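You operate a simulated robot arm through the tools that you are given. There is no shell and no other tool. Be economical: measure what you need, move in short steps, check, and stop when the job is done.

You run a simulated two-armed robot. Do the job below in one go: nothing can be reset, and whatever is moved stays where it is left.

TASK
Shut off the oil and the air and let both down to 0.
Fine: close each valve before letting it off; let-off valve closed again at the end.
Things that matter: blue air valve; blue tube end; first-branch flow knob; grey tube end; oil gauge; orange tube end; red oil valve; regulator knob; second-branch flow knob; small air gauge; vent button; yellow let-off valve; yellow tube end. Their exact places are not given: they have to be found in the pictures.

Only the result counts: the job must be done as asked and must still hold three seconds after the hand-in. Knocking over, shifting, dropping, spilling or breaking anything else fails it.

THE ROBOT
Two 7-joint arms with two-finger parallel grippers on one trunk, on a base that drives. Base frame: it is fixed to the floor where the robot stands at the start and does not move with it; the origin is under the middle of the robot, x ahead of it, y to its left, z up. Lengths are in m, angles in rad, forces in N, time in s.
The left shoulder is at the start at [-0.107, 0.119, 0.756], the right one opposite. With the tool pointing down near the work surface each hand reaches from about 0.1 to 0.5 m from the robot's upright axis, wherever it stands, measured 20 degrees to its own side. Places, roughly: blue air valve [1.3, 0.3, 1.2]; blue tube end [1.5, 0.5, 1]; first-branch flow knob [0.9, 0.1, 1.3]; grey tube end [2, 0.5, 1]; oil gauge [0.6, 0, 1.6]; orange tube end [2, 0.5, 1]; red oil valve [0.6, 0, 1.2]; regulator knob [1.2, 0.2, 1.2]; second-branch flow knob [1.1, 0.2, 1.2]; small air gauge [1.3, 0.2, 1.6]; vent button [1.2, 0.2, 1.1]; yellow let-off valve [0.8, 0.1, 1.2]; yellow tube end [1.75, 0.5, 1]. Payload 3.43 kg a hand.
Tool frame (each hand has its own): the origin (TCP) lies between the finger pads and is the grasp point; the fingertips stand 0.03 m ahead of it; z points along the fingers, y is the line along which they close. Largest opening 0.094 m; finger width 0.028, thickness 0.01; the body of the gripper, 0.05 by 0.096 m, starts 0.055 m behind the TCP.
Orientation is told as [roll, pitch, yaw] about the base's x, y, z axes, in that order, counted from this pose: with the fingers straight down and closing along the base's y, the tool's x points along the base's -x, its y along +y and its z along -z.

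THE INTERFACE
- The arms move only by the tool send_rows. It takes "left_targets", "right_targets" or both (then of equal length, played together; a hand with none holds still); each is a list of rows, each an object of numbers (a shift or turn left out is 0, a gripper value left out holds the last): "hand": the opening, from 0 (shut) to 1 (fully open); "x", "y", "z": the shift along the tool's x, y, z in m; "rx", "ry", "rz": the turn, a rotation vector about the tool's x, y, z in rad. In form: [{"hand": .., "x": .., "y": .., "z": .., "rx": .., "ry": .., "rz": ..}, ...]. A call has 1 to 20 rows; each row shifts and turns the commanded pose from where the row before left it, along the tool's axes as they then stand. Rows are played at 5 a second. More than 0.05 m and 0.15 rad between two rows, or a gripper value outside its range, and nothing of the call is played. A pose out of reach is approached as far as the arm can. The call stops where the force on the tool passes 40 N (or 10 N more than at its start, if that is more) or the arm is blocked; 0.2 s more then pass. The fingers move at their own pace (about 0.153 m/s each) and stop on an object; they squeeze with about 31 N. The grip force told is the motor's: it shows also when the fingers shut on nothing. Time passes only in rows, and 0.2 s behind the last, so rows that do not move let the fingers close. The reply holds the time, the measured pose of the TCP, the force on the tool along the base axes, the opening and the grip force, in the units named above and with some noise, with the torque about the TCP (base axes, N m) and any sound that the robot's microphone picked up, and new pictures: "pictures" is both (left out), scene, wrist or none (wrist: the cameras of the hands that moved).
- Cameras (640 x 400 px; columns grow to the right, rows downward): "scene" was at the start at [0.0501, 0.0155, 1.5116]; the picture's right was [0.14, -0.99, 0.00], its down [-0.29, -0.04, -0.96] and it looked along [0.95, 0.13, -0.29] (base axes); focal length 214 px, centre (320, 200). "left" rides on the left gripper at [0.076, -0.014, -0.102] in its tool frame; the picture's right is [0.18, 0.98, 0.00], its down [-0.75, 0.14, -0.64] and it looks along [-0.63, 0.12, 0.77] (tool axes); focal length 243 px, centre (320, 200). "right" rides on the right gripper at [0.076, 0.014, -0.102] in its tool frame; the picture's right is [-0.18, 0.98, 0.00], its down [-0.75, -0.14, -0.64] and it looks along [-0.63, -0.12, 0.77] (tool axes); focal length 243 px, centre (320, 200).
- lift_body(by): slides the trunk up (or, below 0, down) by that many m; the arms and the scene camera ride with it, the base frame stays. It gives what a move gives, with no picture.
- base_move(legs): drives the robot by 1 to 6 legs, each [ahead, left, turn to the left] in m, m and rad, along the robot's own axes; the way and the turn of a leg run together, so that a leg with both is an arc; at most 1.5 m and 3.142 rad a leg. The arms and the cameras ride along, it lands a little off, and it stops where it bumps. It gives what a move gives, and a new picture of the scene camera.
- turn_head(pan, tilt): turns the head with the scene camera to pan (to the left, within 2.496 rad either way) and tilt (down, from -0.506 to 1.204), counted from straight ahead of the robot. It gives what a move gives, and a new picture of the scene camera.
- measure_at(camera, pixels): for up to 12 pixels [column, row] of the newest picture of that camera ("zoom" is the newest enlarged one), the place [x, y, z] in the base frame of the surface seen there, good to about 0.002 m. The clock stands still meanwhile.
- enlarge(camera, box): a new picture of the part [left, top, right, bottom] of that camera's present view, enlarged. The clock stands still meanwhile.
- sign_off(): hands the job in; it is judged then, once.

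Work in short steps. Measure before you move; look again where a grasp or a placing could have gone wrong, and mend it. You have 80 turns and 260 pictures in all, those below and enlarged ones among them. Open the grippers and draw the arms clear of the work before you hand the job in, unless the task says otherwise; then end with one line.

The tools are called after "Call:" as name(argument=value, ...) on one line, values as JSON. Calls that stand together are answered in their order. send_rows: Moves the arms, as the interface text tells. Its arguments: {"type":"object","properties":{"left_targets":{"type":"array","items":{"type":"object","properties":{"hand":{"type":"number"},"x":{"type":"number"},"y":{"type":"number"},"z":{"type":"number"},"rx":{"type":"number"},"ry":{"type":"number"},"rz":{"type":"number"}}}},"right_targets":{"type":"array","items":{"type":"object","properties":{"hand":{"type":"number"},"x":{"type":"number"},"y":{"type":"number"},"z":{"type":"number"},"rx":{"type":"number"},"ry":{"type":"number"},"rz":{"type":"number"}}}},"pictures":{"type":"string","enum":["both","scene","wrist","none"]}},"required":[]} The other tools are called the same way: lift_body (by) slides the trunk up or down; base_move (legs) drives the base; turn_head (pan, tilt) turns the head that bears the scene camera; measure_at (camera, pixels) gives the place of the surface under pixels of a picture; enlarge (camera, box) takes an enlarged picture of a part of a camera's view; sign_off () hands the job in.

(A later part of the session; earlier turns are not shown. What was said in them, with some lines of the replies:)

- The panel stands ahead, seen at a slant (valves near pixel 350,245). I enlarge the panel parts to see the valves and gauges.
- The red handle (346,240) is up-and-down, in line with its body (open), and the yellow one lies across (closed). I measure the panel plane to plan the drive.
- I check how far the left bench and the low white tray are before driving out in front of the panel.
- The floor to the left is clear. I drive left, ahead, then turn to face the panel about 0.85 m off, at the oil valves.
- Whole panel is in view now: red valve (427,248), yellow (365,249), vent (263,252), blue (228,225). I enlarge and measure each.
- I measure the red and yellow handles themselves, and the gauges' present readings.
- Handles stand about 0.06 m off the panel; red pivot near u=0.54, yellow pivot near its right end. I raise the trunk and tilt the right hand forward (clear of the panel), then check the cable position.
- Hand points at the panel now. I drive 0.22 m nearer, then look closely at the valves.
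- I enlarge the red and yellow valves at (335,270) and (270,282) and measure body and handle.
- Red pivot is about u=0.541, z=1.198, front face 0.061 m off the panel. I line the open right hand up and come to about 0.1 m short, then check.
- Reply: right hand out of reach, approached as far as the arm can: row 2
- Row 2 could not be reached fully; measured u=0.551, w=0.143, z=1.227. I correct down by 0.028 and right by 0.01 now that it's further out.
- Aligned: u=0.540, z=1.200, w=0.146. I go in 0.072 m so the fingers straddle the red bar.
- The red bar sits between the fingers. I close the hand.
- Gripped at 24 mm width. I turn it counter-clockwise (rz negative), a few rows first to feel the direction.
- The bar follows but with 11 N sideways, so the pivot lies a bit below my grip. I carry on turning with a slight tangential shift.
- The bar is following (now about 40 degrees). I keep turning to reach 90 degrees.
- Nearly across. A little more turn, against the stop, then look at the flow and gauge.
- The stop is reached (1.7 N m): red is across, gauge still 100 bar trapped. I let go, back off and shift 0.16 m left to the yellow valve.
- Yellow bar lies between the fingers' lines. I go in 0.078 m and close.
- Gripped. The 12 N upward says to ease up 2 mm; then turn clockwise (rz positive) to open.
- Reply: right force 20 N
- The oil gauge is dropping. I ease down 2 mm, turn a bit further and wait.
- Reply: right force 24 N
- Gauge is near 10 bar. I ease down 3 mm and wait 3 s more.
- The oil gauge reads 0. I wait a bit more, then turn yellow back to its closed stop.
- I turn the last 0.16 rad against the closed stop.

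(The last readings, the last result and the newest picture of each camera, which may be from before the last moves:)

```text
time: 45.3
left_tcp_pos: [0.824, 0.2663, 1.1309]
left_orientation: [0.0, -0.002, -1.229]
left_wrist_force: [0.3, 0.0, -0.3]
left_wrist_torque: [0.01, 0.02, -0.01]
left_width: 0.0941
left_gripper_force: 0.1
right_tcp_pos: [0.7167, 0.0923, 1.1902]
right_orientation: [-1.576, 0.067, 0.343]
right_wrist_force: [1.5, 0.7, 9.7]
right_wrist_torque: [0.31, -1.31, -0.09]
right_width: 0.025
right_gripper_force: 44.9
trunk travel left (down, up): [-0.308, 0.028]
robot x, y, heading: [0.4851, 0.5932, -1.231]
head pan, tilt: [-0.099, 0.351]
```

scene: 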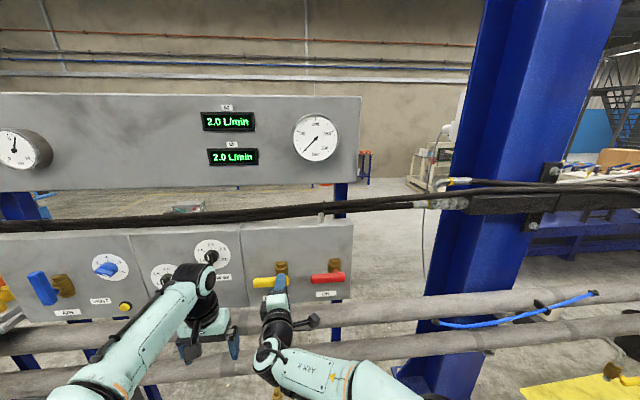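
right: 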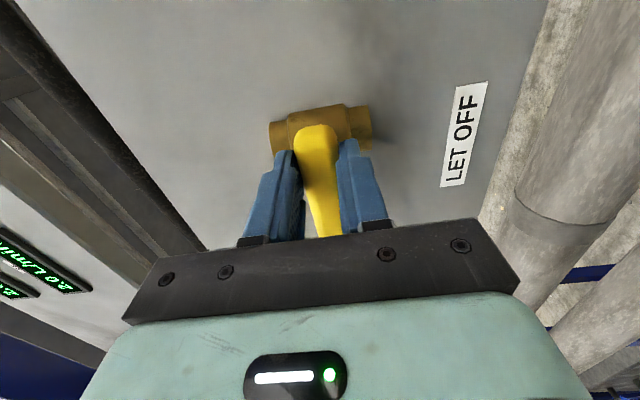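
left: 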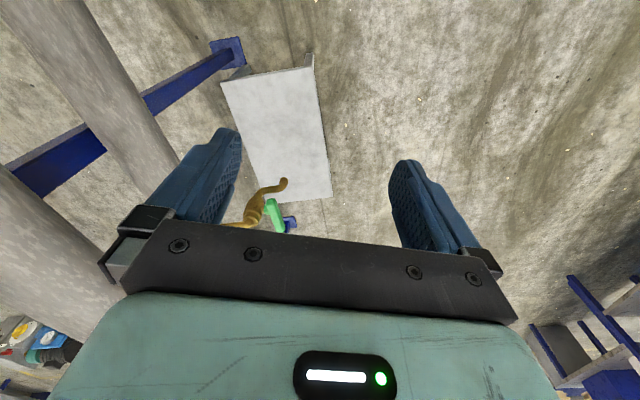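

Yellow is at its closed stop (−1.3 N m), oil gauge at 0. I release, back the hand off, then back the base away.

Call:
send_rows(right_targets=[{"hand": 0.6, "rz": 0.06}, {}, {"z": -0.035}, {"z": -0.04}, {"z": -0.03}], pictures="none")

Call:
base_move(legs=[[-0.2, 0, 0]])

Call:
send_rows(left_targets=[{"ry": -0.1428}, {"ry": -0.1428}, {"ry": -0.1428}, {"ry": -0.1428}, {"ry": -0.1428}, {"ry": -0.1428}, {"ry": -0.1428}, {"ry": -0.1428}, {"ry": -0.1428}, {"ry": -0.1428}, {"ry": -0.1428}], pictures="none")

Call:
turn_head(pan=0.5, tilt=0.35)

```text
time: 46.5
left_tcp_pos: [0.824, 0.265, 1.1316]
left_orientation: [0.001, -0.001, -1.229]
left_wrist_force: [0.2, 0.0, -0.3]
left_wrist_torque: [0.02, -0.02, 0.03]
left_width: 0.0938
left_gripper_force: 0.0
right_tcp_pos: [0.6828, 0.1898, 1.186]
right_orientation: [-1.57, 0.01, 0.344]
right_wrist_force: [1.0, 0.8, 0.3]
right_wrist_torque: [0.03, 0.04, 0.01]
right_width: 0.0563
right_gripper_force: 0.0
trunk travel left (down, up): [-0.308, 0.028]
robot x, y, heading: [0.4816, 0.5927, -1.226]
head pan, tilt: [-0.099, 0.351]
```

```text
time: 48.1
left_tcp_pos: [0.7559, 0.4525, 1.1313]
left_orientation: [-0.001, -0.002, -1.23]
left_wrist_force: [-0.9, -0.6, -0.9]
left_wrist_torque: [0.01, -0.03, 0.03]
left_width: 0.0943
left_gripper_force: 0.1
right_tcp_pos: [0.6136, 0.3793, 1.1866]
right_orientation: [-1.569, 0.008, 0.341]
right_wrist_force: [0.1, -0.5, 0.3]
right_wrist_torque: [0.01, -0.01, 0.01]
right_width: 0.0561
right_gripper_force: 0.0
trunk travel left (down, up): [-0.308, 0.028]
robot x, y, heading: [0.4151, 0.785, -1.23]
head pan, tilt: [-0.099, 0.351]
```

scene: 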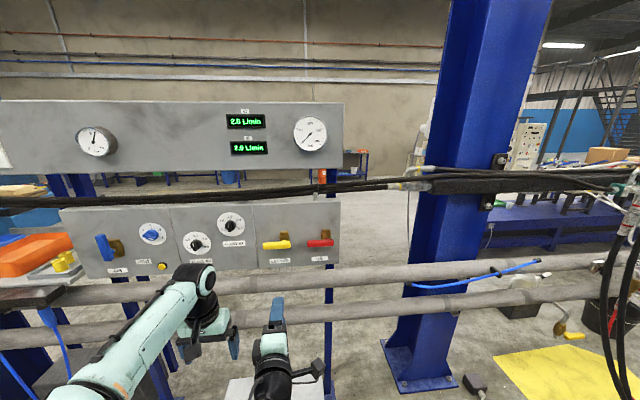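

```text
time: 50.7
left_tcp_pos: [0.8754, 0.5179, 1.0933]
left_orientation: [0.504, -1.468, -1.439]
left_wrist_force: [0.2, -0.5, 0.4]
left_wrist_torque: [0.0, 0.04, 0.02]
left_width: 0.0937
left_gripper_force: 0.1
left hand out of reach, approached as far as the arm can: row 10
right_tcp_pos: [0.6117, 0.3761, 1.1872]
right_orientation: [-1.57, 0.008, 0.341]
right_wrist_force: [-0.1, 0.6, 0.3]
right_wrist_torque: [-0.01, -0.01, 0.07]
right_width: 0.0561
right_gripper_force: 0.0
trunk travel left (down, up): [-0.308, 0.028]
robot x, y, heading: [0.4171, 0.7861, -1.231]
head pan, tilt: [-0.099, 0.351]
stopped in row 11 (left hand): the arm was blocked; the commanded pose is now the measured one
```

```text
time: 51.7
left_tcp_pos: [0.8751, 0.5224, 1.0948]
left_orientation: [0.492, -1.473, -1.428]
left_wrist_force: [0.7, 0.4, 0.2]
left_wrist_torque: [-0.01, 0.02, -0.02]
left_width: 0.0942
left_gripper_force: 0.1
right_tcp_pos: [0.6141, 0.3796, 1.1863]
right_orientation: [-1.57, 0.01, 0.341]
right_wrist_force: [-0.1, -0.2, -0.1]
right_wrist_torque: [-0.03, 0.02, 0.04]
right_width: 0.0566
right_gripper_force: 0.1
trunk travel left (down, up): [-0.308, 0.028]
robot x, y, heading: [0.4138, 0.7871, -1.224]
head pan, tilt: [0.499, 0.351]
```

scene: 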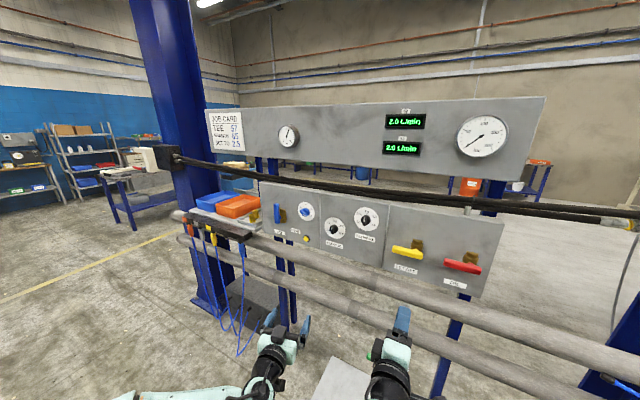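

The left hand ended a bit askew but points ahead. I measure the tube rack and blue parts before sliding left.

Call:
measure_at(camera="scene", pixels=[[214, 240], [197, 230], [183, 216], [220, 232], [240, 236], [240, 207], [277, 207], [277, 214], [277, 221], [305, 240], [284, 214], [240, 340]])

Call:
enlarge(camera="scene", box=[170, 170, 330, 270])

```text
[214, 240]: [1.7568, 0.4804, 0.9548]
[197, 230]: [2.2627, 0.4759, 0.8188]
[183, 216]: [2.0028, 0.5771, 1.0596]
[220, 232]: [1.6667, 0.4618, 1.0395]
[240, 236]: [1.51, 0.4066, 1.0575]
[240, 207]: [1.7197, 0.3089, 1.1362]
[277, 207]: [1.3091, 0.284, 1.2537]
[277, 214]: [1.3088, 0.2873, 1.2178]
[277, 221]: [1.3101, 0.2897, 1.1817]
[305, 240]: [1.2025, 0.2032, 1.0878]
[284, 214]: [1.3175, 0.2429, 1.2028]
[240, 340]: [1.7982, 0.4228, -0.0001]
```

```text
4.00 times, centred on (250, 220) of scene
```

zoom: 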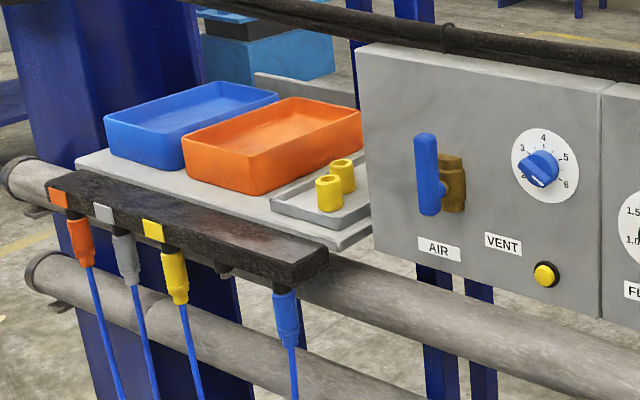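

The rack stays within 0.10 m of the panel plane, so sliding left at 0.83 m is safe. I slide 0.55 m left and then 0.18 m ahead.

Call:
base_move(legs=[[0, 0.555, 0], [0.17, 0, 0]])

Call:
turn_head(pan=0.15, tilt=0.4)

```text
time: 58.3
left_tcp_pos: [1.4613, 0.5406, 1.0935]
left_orientation: [0.488, -1.468, -1.438]
left_wrist_force: [0.4, 0.0, -1.2]
left_wrist_torque: [-0.03, 0.0, -0.04]
left_width: 0.094
left_gripper_force: 0.0
right_tcp_pos: [1.1998, 0.4027, 1.186]
right_orientation: [-1.572, 0.008, 0.329]
right_wrist_force: [0.1, -0.3, 0.2]
right_wrist_torque: [0.0, 0.03, 0.05]
right_width: 0.0563
right_gripper_force: 0.1
trunk travel left (down, up): [-0.308, 0.028]
robot x, y, heading: [1.0008, 0.814, -1.245]
head pan, tilt: [0.499, 0.351]
```

scene: 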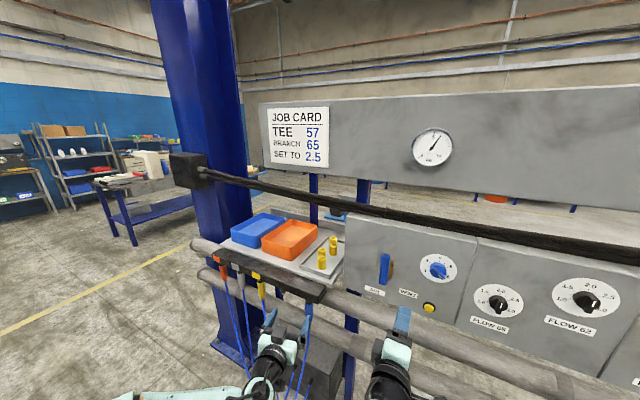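

```text
time: 59.1
left_tcp_pos: [1.4623, 0.5405, 1.0946]
left_orientation: [0.488, -1.472, -1.438]
left_wrist_force: [-0.5, -0.3, -1.5]
left_wrist_torque: [-0.01, -0.01, 0.01]
left_width: 0.0938
left_gripper_force: 0.1
right_tcp_pos: [1.1997, 0.402, 1.1881]
right_orientation: [-1.573, 0.007, 0.331]
right_wrist_force: [0.5, -0.2, -0.2]
right_wrist_torque: [0.0, 0.02, 0.0]
right_width: 0.0562
right_gripper_force: 0.1
trunk travel left (down, up): [-0.308, 0.028]
robot x, y, heading: [1.0007, 0.8106, -1.241]
head pan, tilt: [0.15, 0.4]
```

scene: 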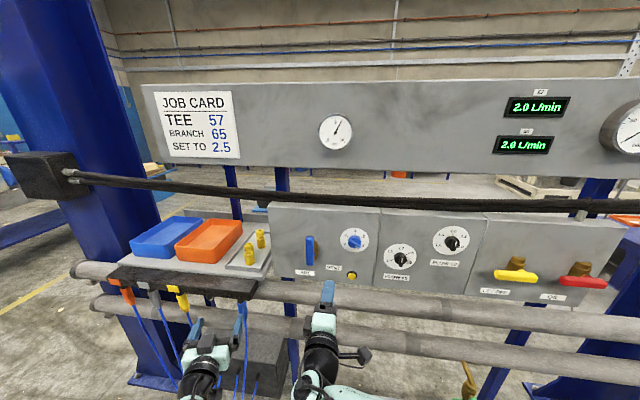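

The right hand is already near the blue valve, so I'll use it again. I measure the blue bar at (310,250) in this newer view and turn the right hand back upright (rz +1.57).

Call:
enlarge(camera="scene", box=[280, 220, 380, 290])

Call:
measure_at(camera="scene", pixels=[[309, 238], [309, 248], [309, 260], [313, 248], [306, 248], [316, 252], [352, 275], [352, 280], [356, 275], [335, 260]])

Call:
send_rows(right_targets=[{"rz": 0.1428, "z": -0.01}, {"rz": 0.1428, "z": -0.01}, {"rz": 0.1428, "z": -0.01}, {"rz": 0.1428}, {"rz": 0.1428}, {"rz": 0.1428}, {"rz": 0.1428}, {"rz": 0.1428}, {"rz": 0.1428}, {"rz": 0.1428}, {"rz": 0.1428}])

```text
5.71 times, centred on (330, 255) of scene
```

zoom: 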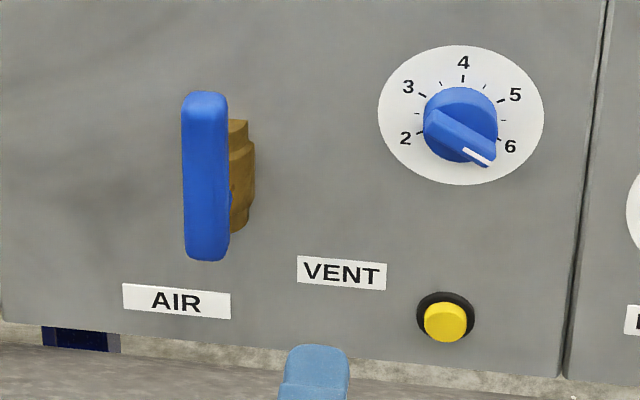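

```text
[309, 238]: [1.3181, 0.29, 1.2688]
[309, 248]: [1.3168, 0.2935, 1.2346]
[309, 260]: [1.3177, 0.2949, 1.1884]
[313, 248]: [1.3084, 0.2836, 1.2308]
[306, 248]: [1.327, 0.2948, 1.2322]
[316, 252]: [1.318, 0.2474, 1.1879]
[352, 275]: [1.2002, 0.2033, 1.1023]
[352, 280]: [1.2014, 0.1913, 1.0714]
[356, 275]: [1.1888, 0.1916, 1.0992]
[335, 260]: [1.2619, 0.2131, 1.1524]
```

```text
time: 61.5
left_tcp_pos: [1.4616, 0.5406, 1.0937]
left_orientation: [0.489, -1.471, -1.439]
left_wrist_force: [0.1, -1.1, -0.7]
left_wrist_torque: [0.0, -0.01, 0.05]
left_width: 0.094
left_gripper_force: 0.0
right_tcp_pos: [1.1894, 0.4306, 1.1866]
right_orientation: [-1.752, -1.564, 0.511]
right_wrist_force: [0.4, -0.8, -1.3]
right_wrist_torque: [0.01, 0.05, 0.01]
right_width: 0.0563
right_gripper_force: 0.0
trunk travel left (down, up): [-0.308, 0.028]
robot x, y, heading: [1.0023, 0.8115, -1.247]
head pan, tilt: [0.15, 0.4]
```

scene: 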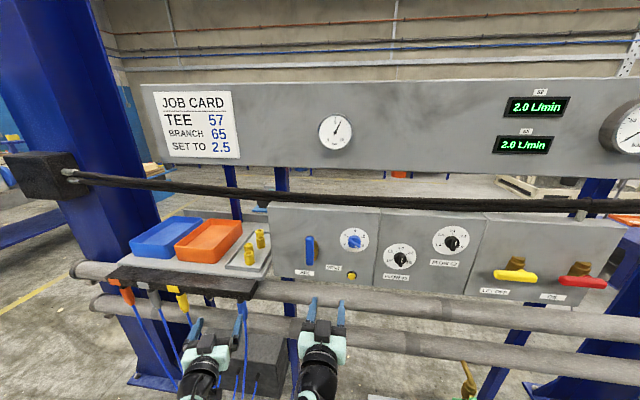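
right: 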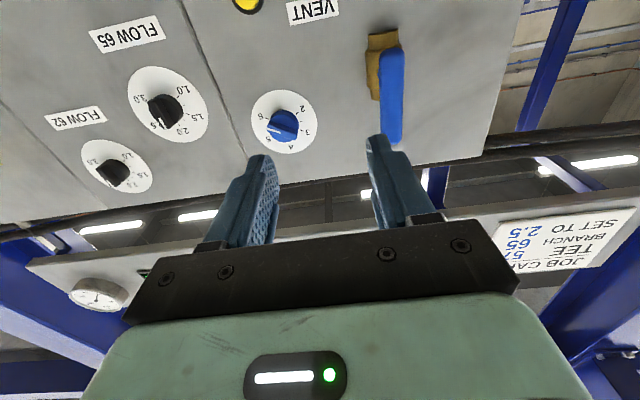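

Blue bar centre is (1.317,0.294), pivot z about 1.192. I move the hand 0.076 left and 0.08 in, fingers wide.

Call:
send_rows(right_targets=[{"hand": 0.95, "y": 0.038, "x": -0.005}, {"y": 0.038}, {"z": 0.04}, {"z": 0.04}])

```text
time: 62.5
left_tcp_pos: [1.4627, 0.5408, 1.0934]
left_orientation: [0.486, -1.469, -1.435]
left_wrist_force: [-0.3, 0.1, -0.5]
left_wrist_torque: [-0.03, 0.01, -0.03]
left_width: 0.0941
left_gripper_force: 0.0
right_tcp_pos: [1.2898, 0.3778, 1.1924]
right_orientation: [-1.63, -1.563, 0.389]
right_wrist_force: [0.1, 0.4, 0.4]
right_wrist_torque: [0.03, 0.03, 0.02]
right_width: 0.0891
right_gripper_force: 0.0
trunk travel left (down, up): [-0.308, 0.028]
robot x, y, heading: [1.0018, 0.8138, -1.244]
head pan, tilt: [0.15, 0.4]
```

scene: 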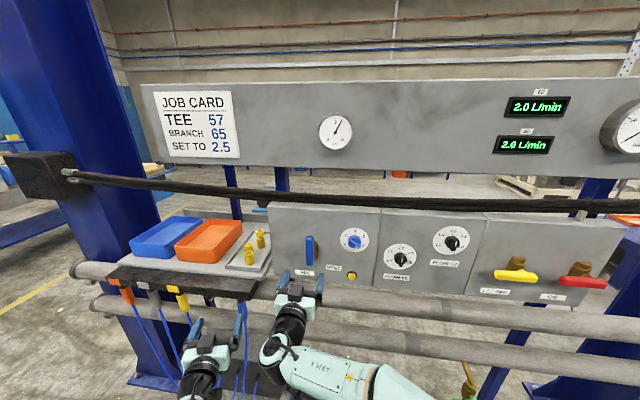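
right: 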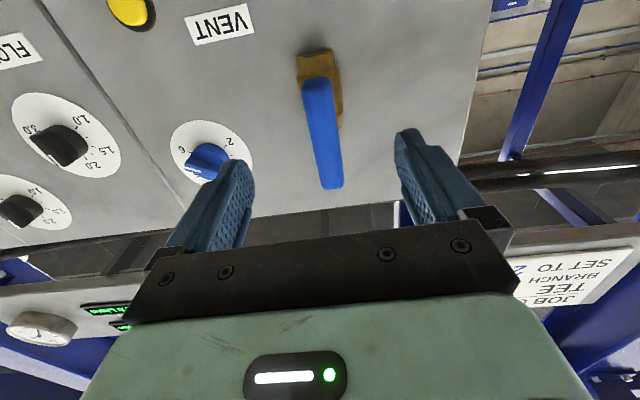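

Looks just like the red approach. I go in 0.076 m and close.

Call:
send_rows(right_targets=[{"z": 0.038, "y": -0.001}, {"z": 0.038, "y": -0.001}, {}, {"hand": 0}, {}, {}, {}])

```text
time: 64.1
left_tcp_pos: [1.4628, 0.5421, 1.0928]
left_orientation: [0.473, -1.472, -1.426]
left_wrist_force: [-0.3, -0.1, 0.4]
left_wrist_torque: [0.03, -0.03, 0.01]
left_width: 0.0939
left_gripper_force: 0.0
right_tcp_pos: [1.3135, 0.3087, 1.1911]
right_orientation: [-1.672, -1.561, 0.432]
right_wrist_force: [12.6, 2.3, 2.8]
right_wrist_torque: [0.04, -0.07, 0.52]
right_width: 0.0242
right_gripper_force: 45.1
trunk travel left (down, up): [-0.308, 0.028]
robot x, y, heading: [1.0052, 0.8126, -1.246]
head pan, tilt: [0.15, 0.4]
```

scene: 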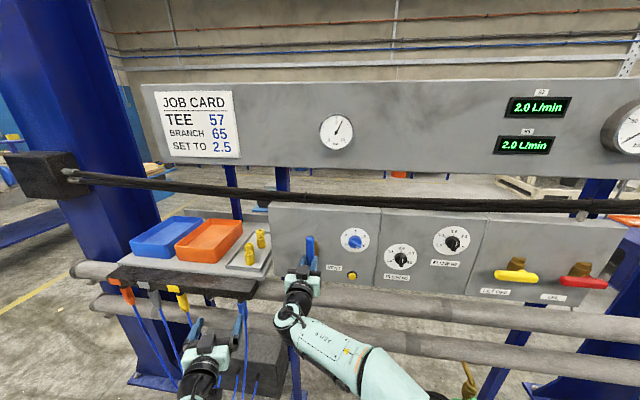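
right: 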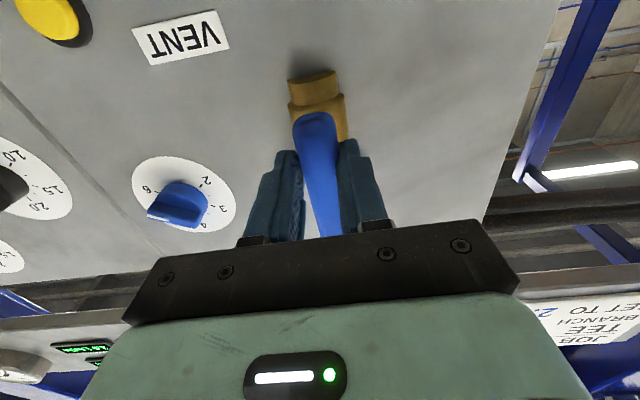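

Blue is gripped (24 mm). I ease 2 mm left and turn counter-clockwise as with red.

Call:
send_rows(right_targets=[{"y": 0.002}, {"rz": -0.1, "y": 0.001}, {"rz": -0.1, "y": 0.001}, {"rz": -0.1, "y": 0.001}, {"rz": -0.1, "y": 0.001}, {"rz": -0.1, "y": 0.001}], pictures="scene")

```text
time: 65.5
left_tcp_pos: [1.4622, 0.5427, 1.0956]
left_orientation: [0.497, -1.471, -1.448]
left_wrist_force: [0.6, -0.9, 1.0]
left_wrist_torque: [-0.04, -0.04, 0.0]
left_width: 0.0935
left_gripper_force: 0.0
right_tcp_pos: [1.3136, 0.3096, 1.1916]
right_orientation: [-1.576, -1.061, 0.33]
right_wrist_force: [-6.8, 5.0, -0.8]
right_wrist_torque: [-0.19, -0.04, -0.14]
right_width: 0.0244
right_gripper_force: 45.0
trunk travel left (down, up): [-0.308, 0.028]
robot x, y, heading: [1.0052, 0.8146, -1.247]
head pan, tilt: [0.15, 0.4]
```

scene: 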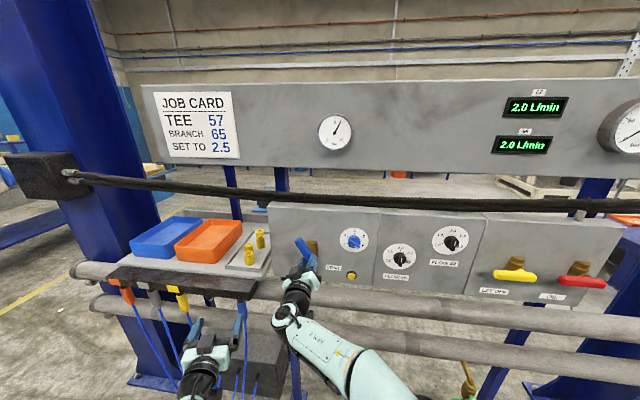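

The blue bar follows easily. I continue to 90 degrees and onto the stop.

Call:
send_rows(right_targets=[{"rz": -0.1}, {"rz": -0.1}, {"rz": -0.1}, {"rz": -0.1}, {"rz": -0.1}, {"rz": -0.1}, {"rz": -0.1}, {"rz": -0.1}, {"rz": -0.1}, {"rz": -0.1}, {"rz": -0.08}, {"rz": -0.06}, {}])

```text
time: 68.3
left_tcp_pos: [1.4604, 0.5403, 1.095]
left_orientation: [0.502, -1.47, -1.451]
left_wrist_force: [-0.5, 0.4, 0.5]
left_wrist_torque: [0.0, -0.02, 0.03]
left_width: 0.094
left_gripper_force: 0.1
right_tcp_pos: [1.3167, 0.3101, 1.1896]
right_orientation: [-1.57, 0.078, 0.327]
right_wrist_force: [-9.4, 3.9, -4.8]
right_wrist_torque: [0.82, -1.48, -0.34]
right_width: 0.0253
right_gripper_force: 45.0
trunk travel left (down, up): [-0.308, 0.028]
robot x, y, heading: [1.0069, 0.815, -1.245]
head pan, tilt: [0.15, 0.4]
```

scene: 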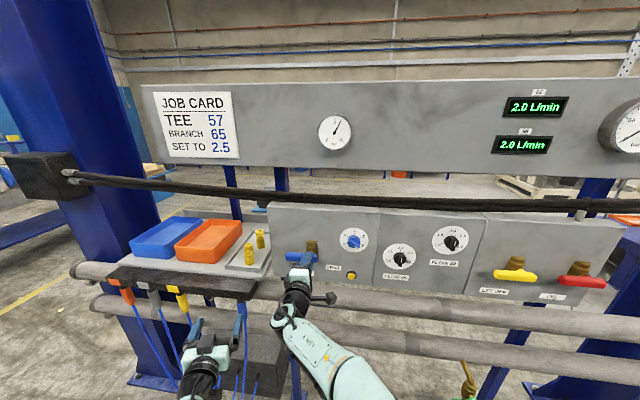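
right: 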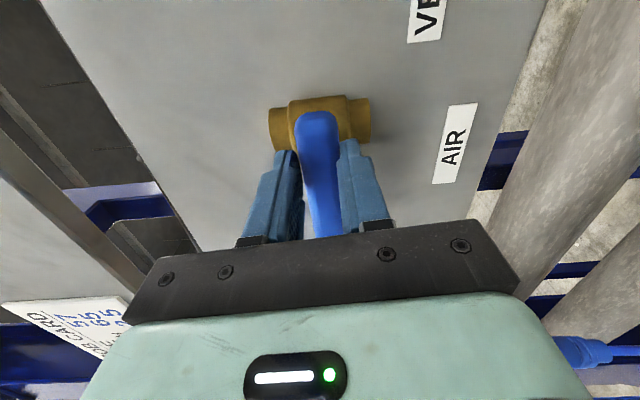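

The blue stop is reached; gauge holds trapped air. I release, back off, close the fingers and move in front of the vent button at (1.200,0.203,1.098).

Call:
send_rows(right_targets=[{"hand": 0.6, "rz": 0.07}, {}, {"z": -0.04}, {"z": -0.04}, {"z": -0.02, "hand": 0}, {"x": 0.037, "y": 0.024}, {"x": 0.036, "y": 0.023}, {"x": 0.036, "y": 0.023}, {"x": 0.036, "y": 0.023}, {"z": 0.04}, {"z": 0.04}])

Call:
enlarge(camera="scene", box=[280, 100, 400, 310])

```text
time: 70.7
left_tcp_pos: [1.462, 0.5409, 1.093]
left_orientation: [0.491, -1.469, -1.441]
left_wrist_force: [0.0, 0.3, -0.4]
left_wrist_torque: [-0.03, 0.01, -0.01]
left_width: 0.0941
left_gripper_force: 0.1
right_tcp_pos: [1.1723, 0.2822, 1.099]
right_orientation: [-1.572, 0.008, 0.329]
right_wrist_force: [0.4, -0.1, 1.1]
right_wrist_torque: [-0.02, 0.0, 0.02]
right_width: 0.0
right_gripper_force: 31.3
trunk travel left (down, up): [-0.308, 0.028]
robot x, y, heading: [1.0078, 0.8091, -1.244]
head pan, tilt: [0.15, 0.4]
```

scene: 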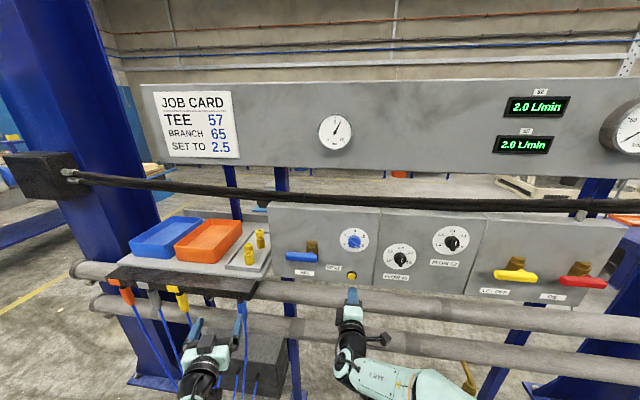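
right: 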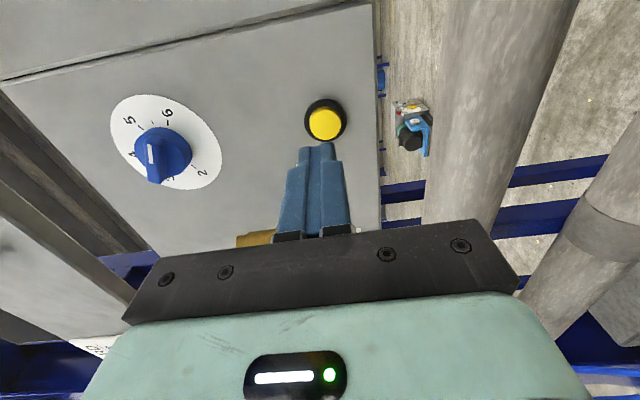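

```text
1.90 times, centred on (340, 205) of scene
```

zoom: 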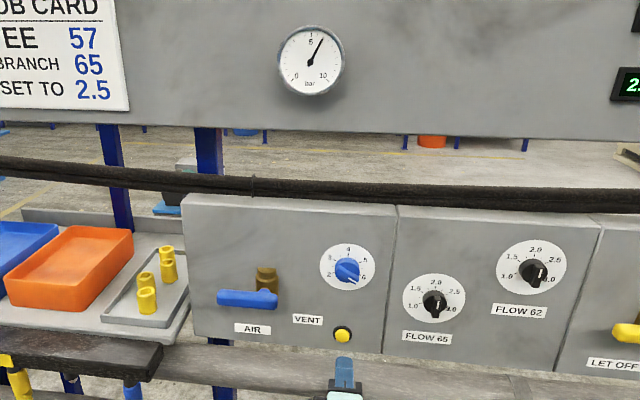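

Lined up: fingertip 0.054 m short of the button, no side error. I go in 0.05, then press a few mm.

Call:
send_rows(right_targets=[{"z": 0.03}, {"z": 0.02}, {"z": 0.004}, {"z": 0.003}, {"z": 0.002}, {}, {}])

```text
time: 72.3
left_tcp_pos: [1.461, 0.5424, 1.0935]
left_orientation: [0.489, -1.471, -1.44]
left_wrist_force: [0.5, -0.1, 0.0]
left_wrist_torque: [0.04, 0.02, 0.03]
left_width: 0.0941
left_gripper_force: 0.2
right_tcp_pos: [1.1911, 0.2265, 1.0984]
right_orientation: [-1.573, 0.009, 0.329]
right_wrist_force: [0.1, 0.6, 0.7]
right_wrist_torque: [-0.02, 0.02, -0.02]
right_width: 0.0001
right_gripper_force: 31.2
trunk travel left (down, up): [-0.308, 0.028]
robot x, y, heading: [1.0063, 0.812, -1.244]
head pan, tilt: [0.15, 0.4]
```

scene: 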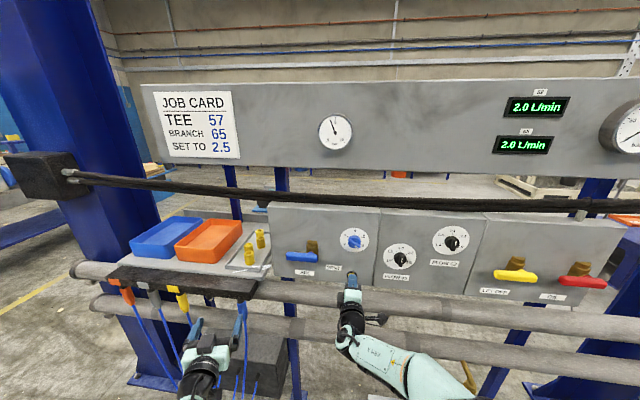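
right: 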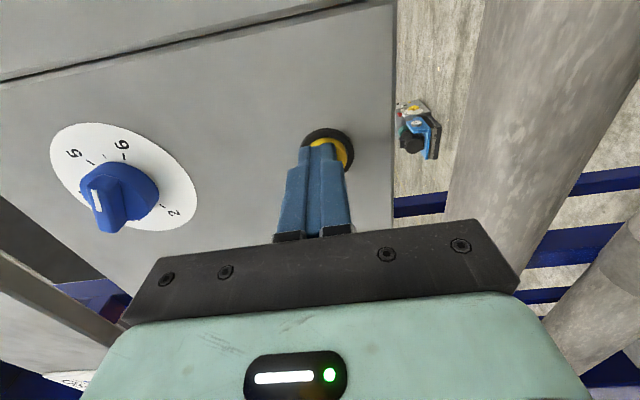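

The button gives and the small air gauge is falling (from about 6 to below 5). I hold it pressed and wait.

Call:
send_rows(right_targets=[{"z": 0.001}, {}, {}, {}, {}, {}, {}, {}, {}, {}, {}, {}, {}, {}, {}, {}, {}, {}, {}, {}], pictures="none")

Call:
send_rows(right_targets=[{}, {}, {}, {}, {}, {}, {}, {}, {}, {}], pictures="none")

Call:
enlarge(camera="scene", box=[300, 100, 370, 160])

```text
time: 76.5
left_tcp_pos: [1.4622, 0.5417, 1.0942]
left_orientation: [0.491, -1.471, -1.439]
left_wrist_force: [0.3, 0.7, 0.6]
left_wrist_torque: [-0.04, -0.03, 0.0]
left_width: 0.0939
left_gripper_force: 0.2
right_tcp_pos: [1.1919, 0.2262, 1.0995]
right_orientation: [-1.572, 0.01, 0.329]
right_wrist_force: [-0.3, 2.1, 0.0]
right_wrist_torque: [-0.01, 0.0, 0.03]
right_width: 0.0
right_gripper_force: 30.9
trunk travel left (down, up): [-0.308, 0.028]
robot x, y, heading: [1.0081, 0.8115, -1.243]
head pan, tilt: [0.15, 0.4]
heard: click
```

```text
time: 78.7
left_tcp_pos: [1.4614, 0.5405, 1.0927]
left_orientation: [0.488, -1.471, -1.441]
left_wrist_force: [-0.4, 0.2, -1.0]
left_wrist_torque: [0.03, -0.02, 0.0]
left_width: 0.0942
left_gripper_force: 0.0
right_tcp_pos: [1.1916, 0.226, 1.0987]
right_orientation: [-1.571, 0.008, 0.329]
right_wrist_force: [-0.4, 1.6, -0.5]
right_wrist_torque: [0.03, -0.02, 0.02]
right_width: 0.0
right_gripper_force: 30.7
trunk travel left (down, up): [-0.308, 0.028]
robot x, y, heading: [1.0067, 0.8144, -1.243]
head pan, tilt: [0.15, 0.4]
```

```text
6.67 times, centred on (335, 130) of scene
```

zoom: 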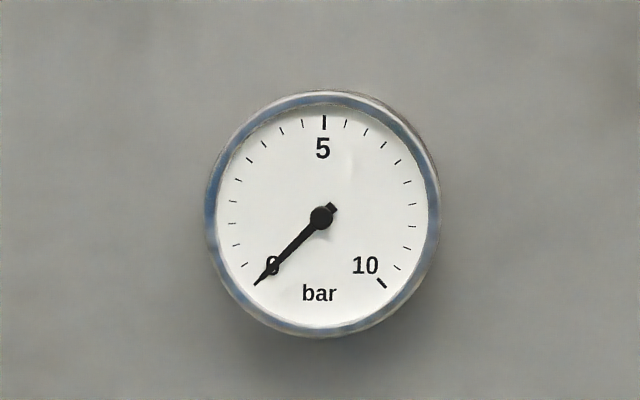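

The air gauge reads 0. I draw back the hand, open it, back off the base, and check everything.

Call:
send_rows(right_targets=[{"z": -0.04}, {"z": -0.05}, {"z": -0.04, "hand": 1}, {}, {}], pictures="none")

Call:
base_move(legs=[[-0.25, 0, 0]])

Call:
turn_head(pan=-0.25, tilt=0.3)

Call:
enlarge(camera="scene", box=[160, 80, 480, 280])

```text
time: 79.9
left_tcp_pos: [1.4622, 0.5406, 1.0947]
left_orientation: [0.488, -1.472, -1.439]
left_wrist_force: [-0.1, 0.0, 0.2]
left_wrist_torque: [0.0, -0.01, -0.01]
left_width: 0.0939
left_gripper_force: 0.1
right_tcp_pos: [1.1513, 0.3493, 1.0983]
right_orientation: [-1.573, 0.009, 0.327]
right_wrist_force: [0.2, -1.0, 0.6]
right_wrist_torque: [-0.04, -0.01, -0.02]
right_width: 0.0941
right_gripper_force: 0.1
trunk travel left (down, up): [-0.308, 0.028]
robot x, y, heading: [1.0071, 0.8114, -1.247]
head pan, tilt: [0.15, 0.4]
```

```text
time: 81.7
left_tcp_pos: [1.3829, 0.7766, 1.0942]
left_orientation: [0.49, -1.472, -1.436]
left_wrist_force: [0.0, -0.3, -0.6]
left_wrist_torque: [-0.03, 0.02, 0.01]
left_width: 0.0943
left_gripper_force: 0.1
right_tcp_pos: [1.0729, 0.5836, 1.0997]
right_orientation: [-1.572, 0.008, 0.332]
right_wrist_force: [0.8, 0.6, -0.3]
right_wrist_torque: [-0.03, 0.01, -0.03]
right_width: 0.094
right_gripper_force: 0.0
trunk travel left (down, up): [-0.308, 0.028]
robot x, y, heading: [0.9268, 1.0475, -1.242]
head pan, tilt: [0.15, 0.4]
```

scene: 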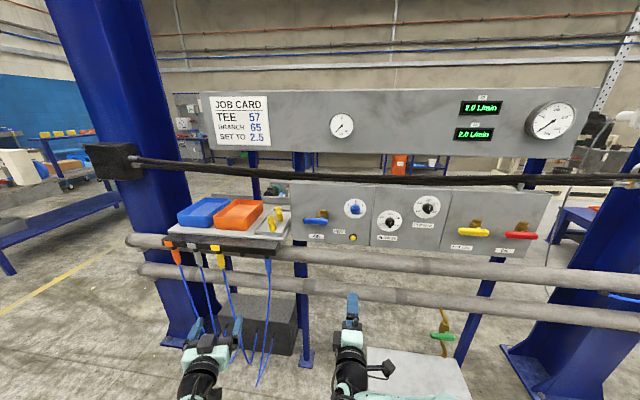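

```text
time: 82.6
left_tcp_pos: [1.3843, 0.7768, 1.092]
left_orientation: [0.488, -1.472, -1.437]
left_wrist_force: [-0.2, -0.1, -0.7]
left_wrist_torque: [0.0, 0.0, 0.0]
left_width: 0.0939
left_gripper_force: 0.1
right_tcp_pos: [1.0721, 0.5827, 1.0983]
right_orientation: [-1.57, 0.008, 0.332]
right_wrist_force: [0.5, 0.4, -0.9]
right_wrist_torque: [0.01, 0.03, -0.03]
right_width: 0.0941
right_gripper_force: 0.1
trunk travel left (down, up): [-0.308, 0.028]
robot x, y, heading: [0.9246, 1.0463, -1.243]
head pan, tilt: [-0.25, 0.3]
```

scene: 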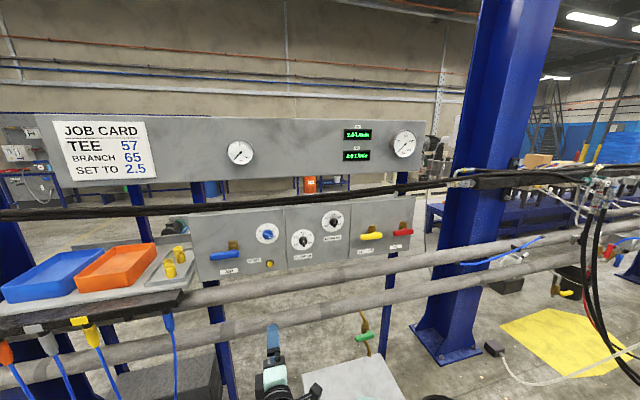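

```text
2.00 times, centred on (320, 180) of scene
```

zoom: 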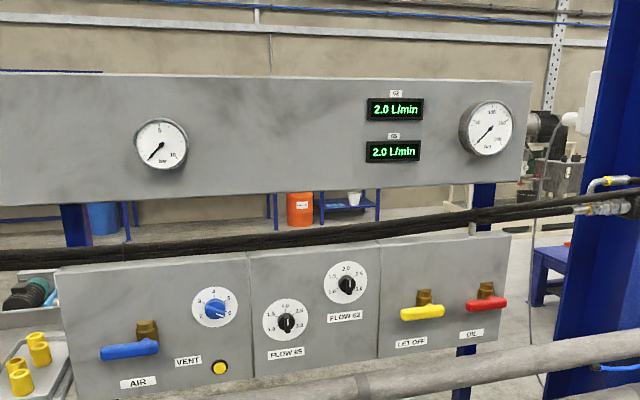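

Both gauges read 0, red, blue and yellow handles are all across (closed), and the hands are clear and open. I hand the job in.

Call:
sign_off()

```text
The job is handed in.
```

The oil and air are shut off and both gauges read 0. The red and blue valves were each closed before their pressure was let off, and the yellow let-off valve is closed again.
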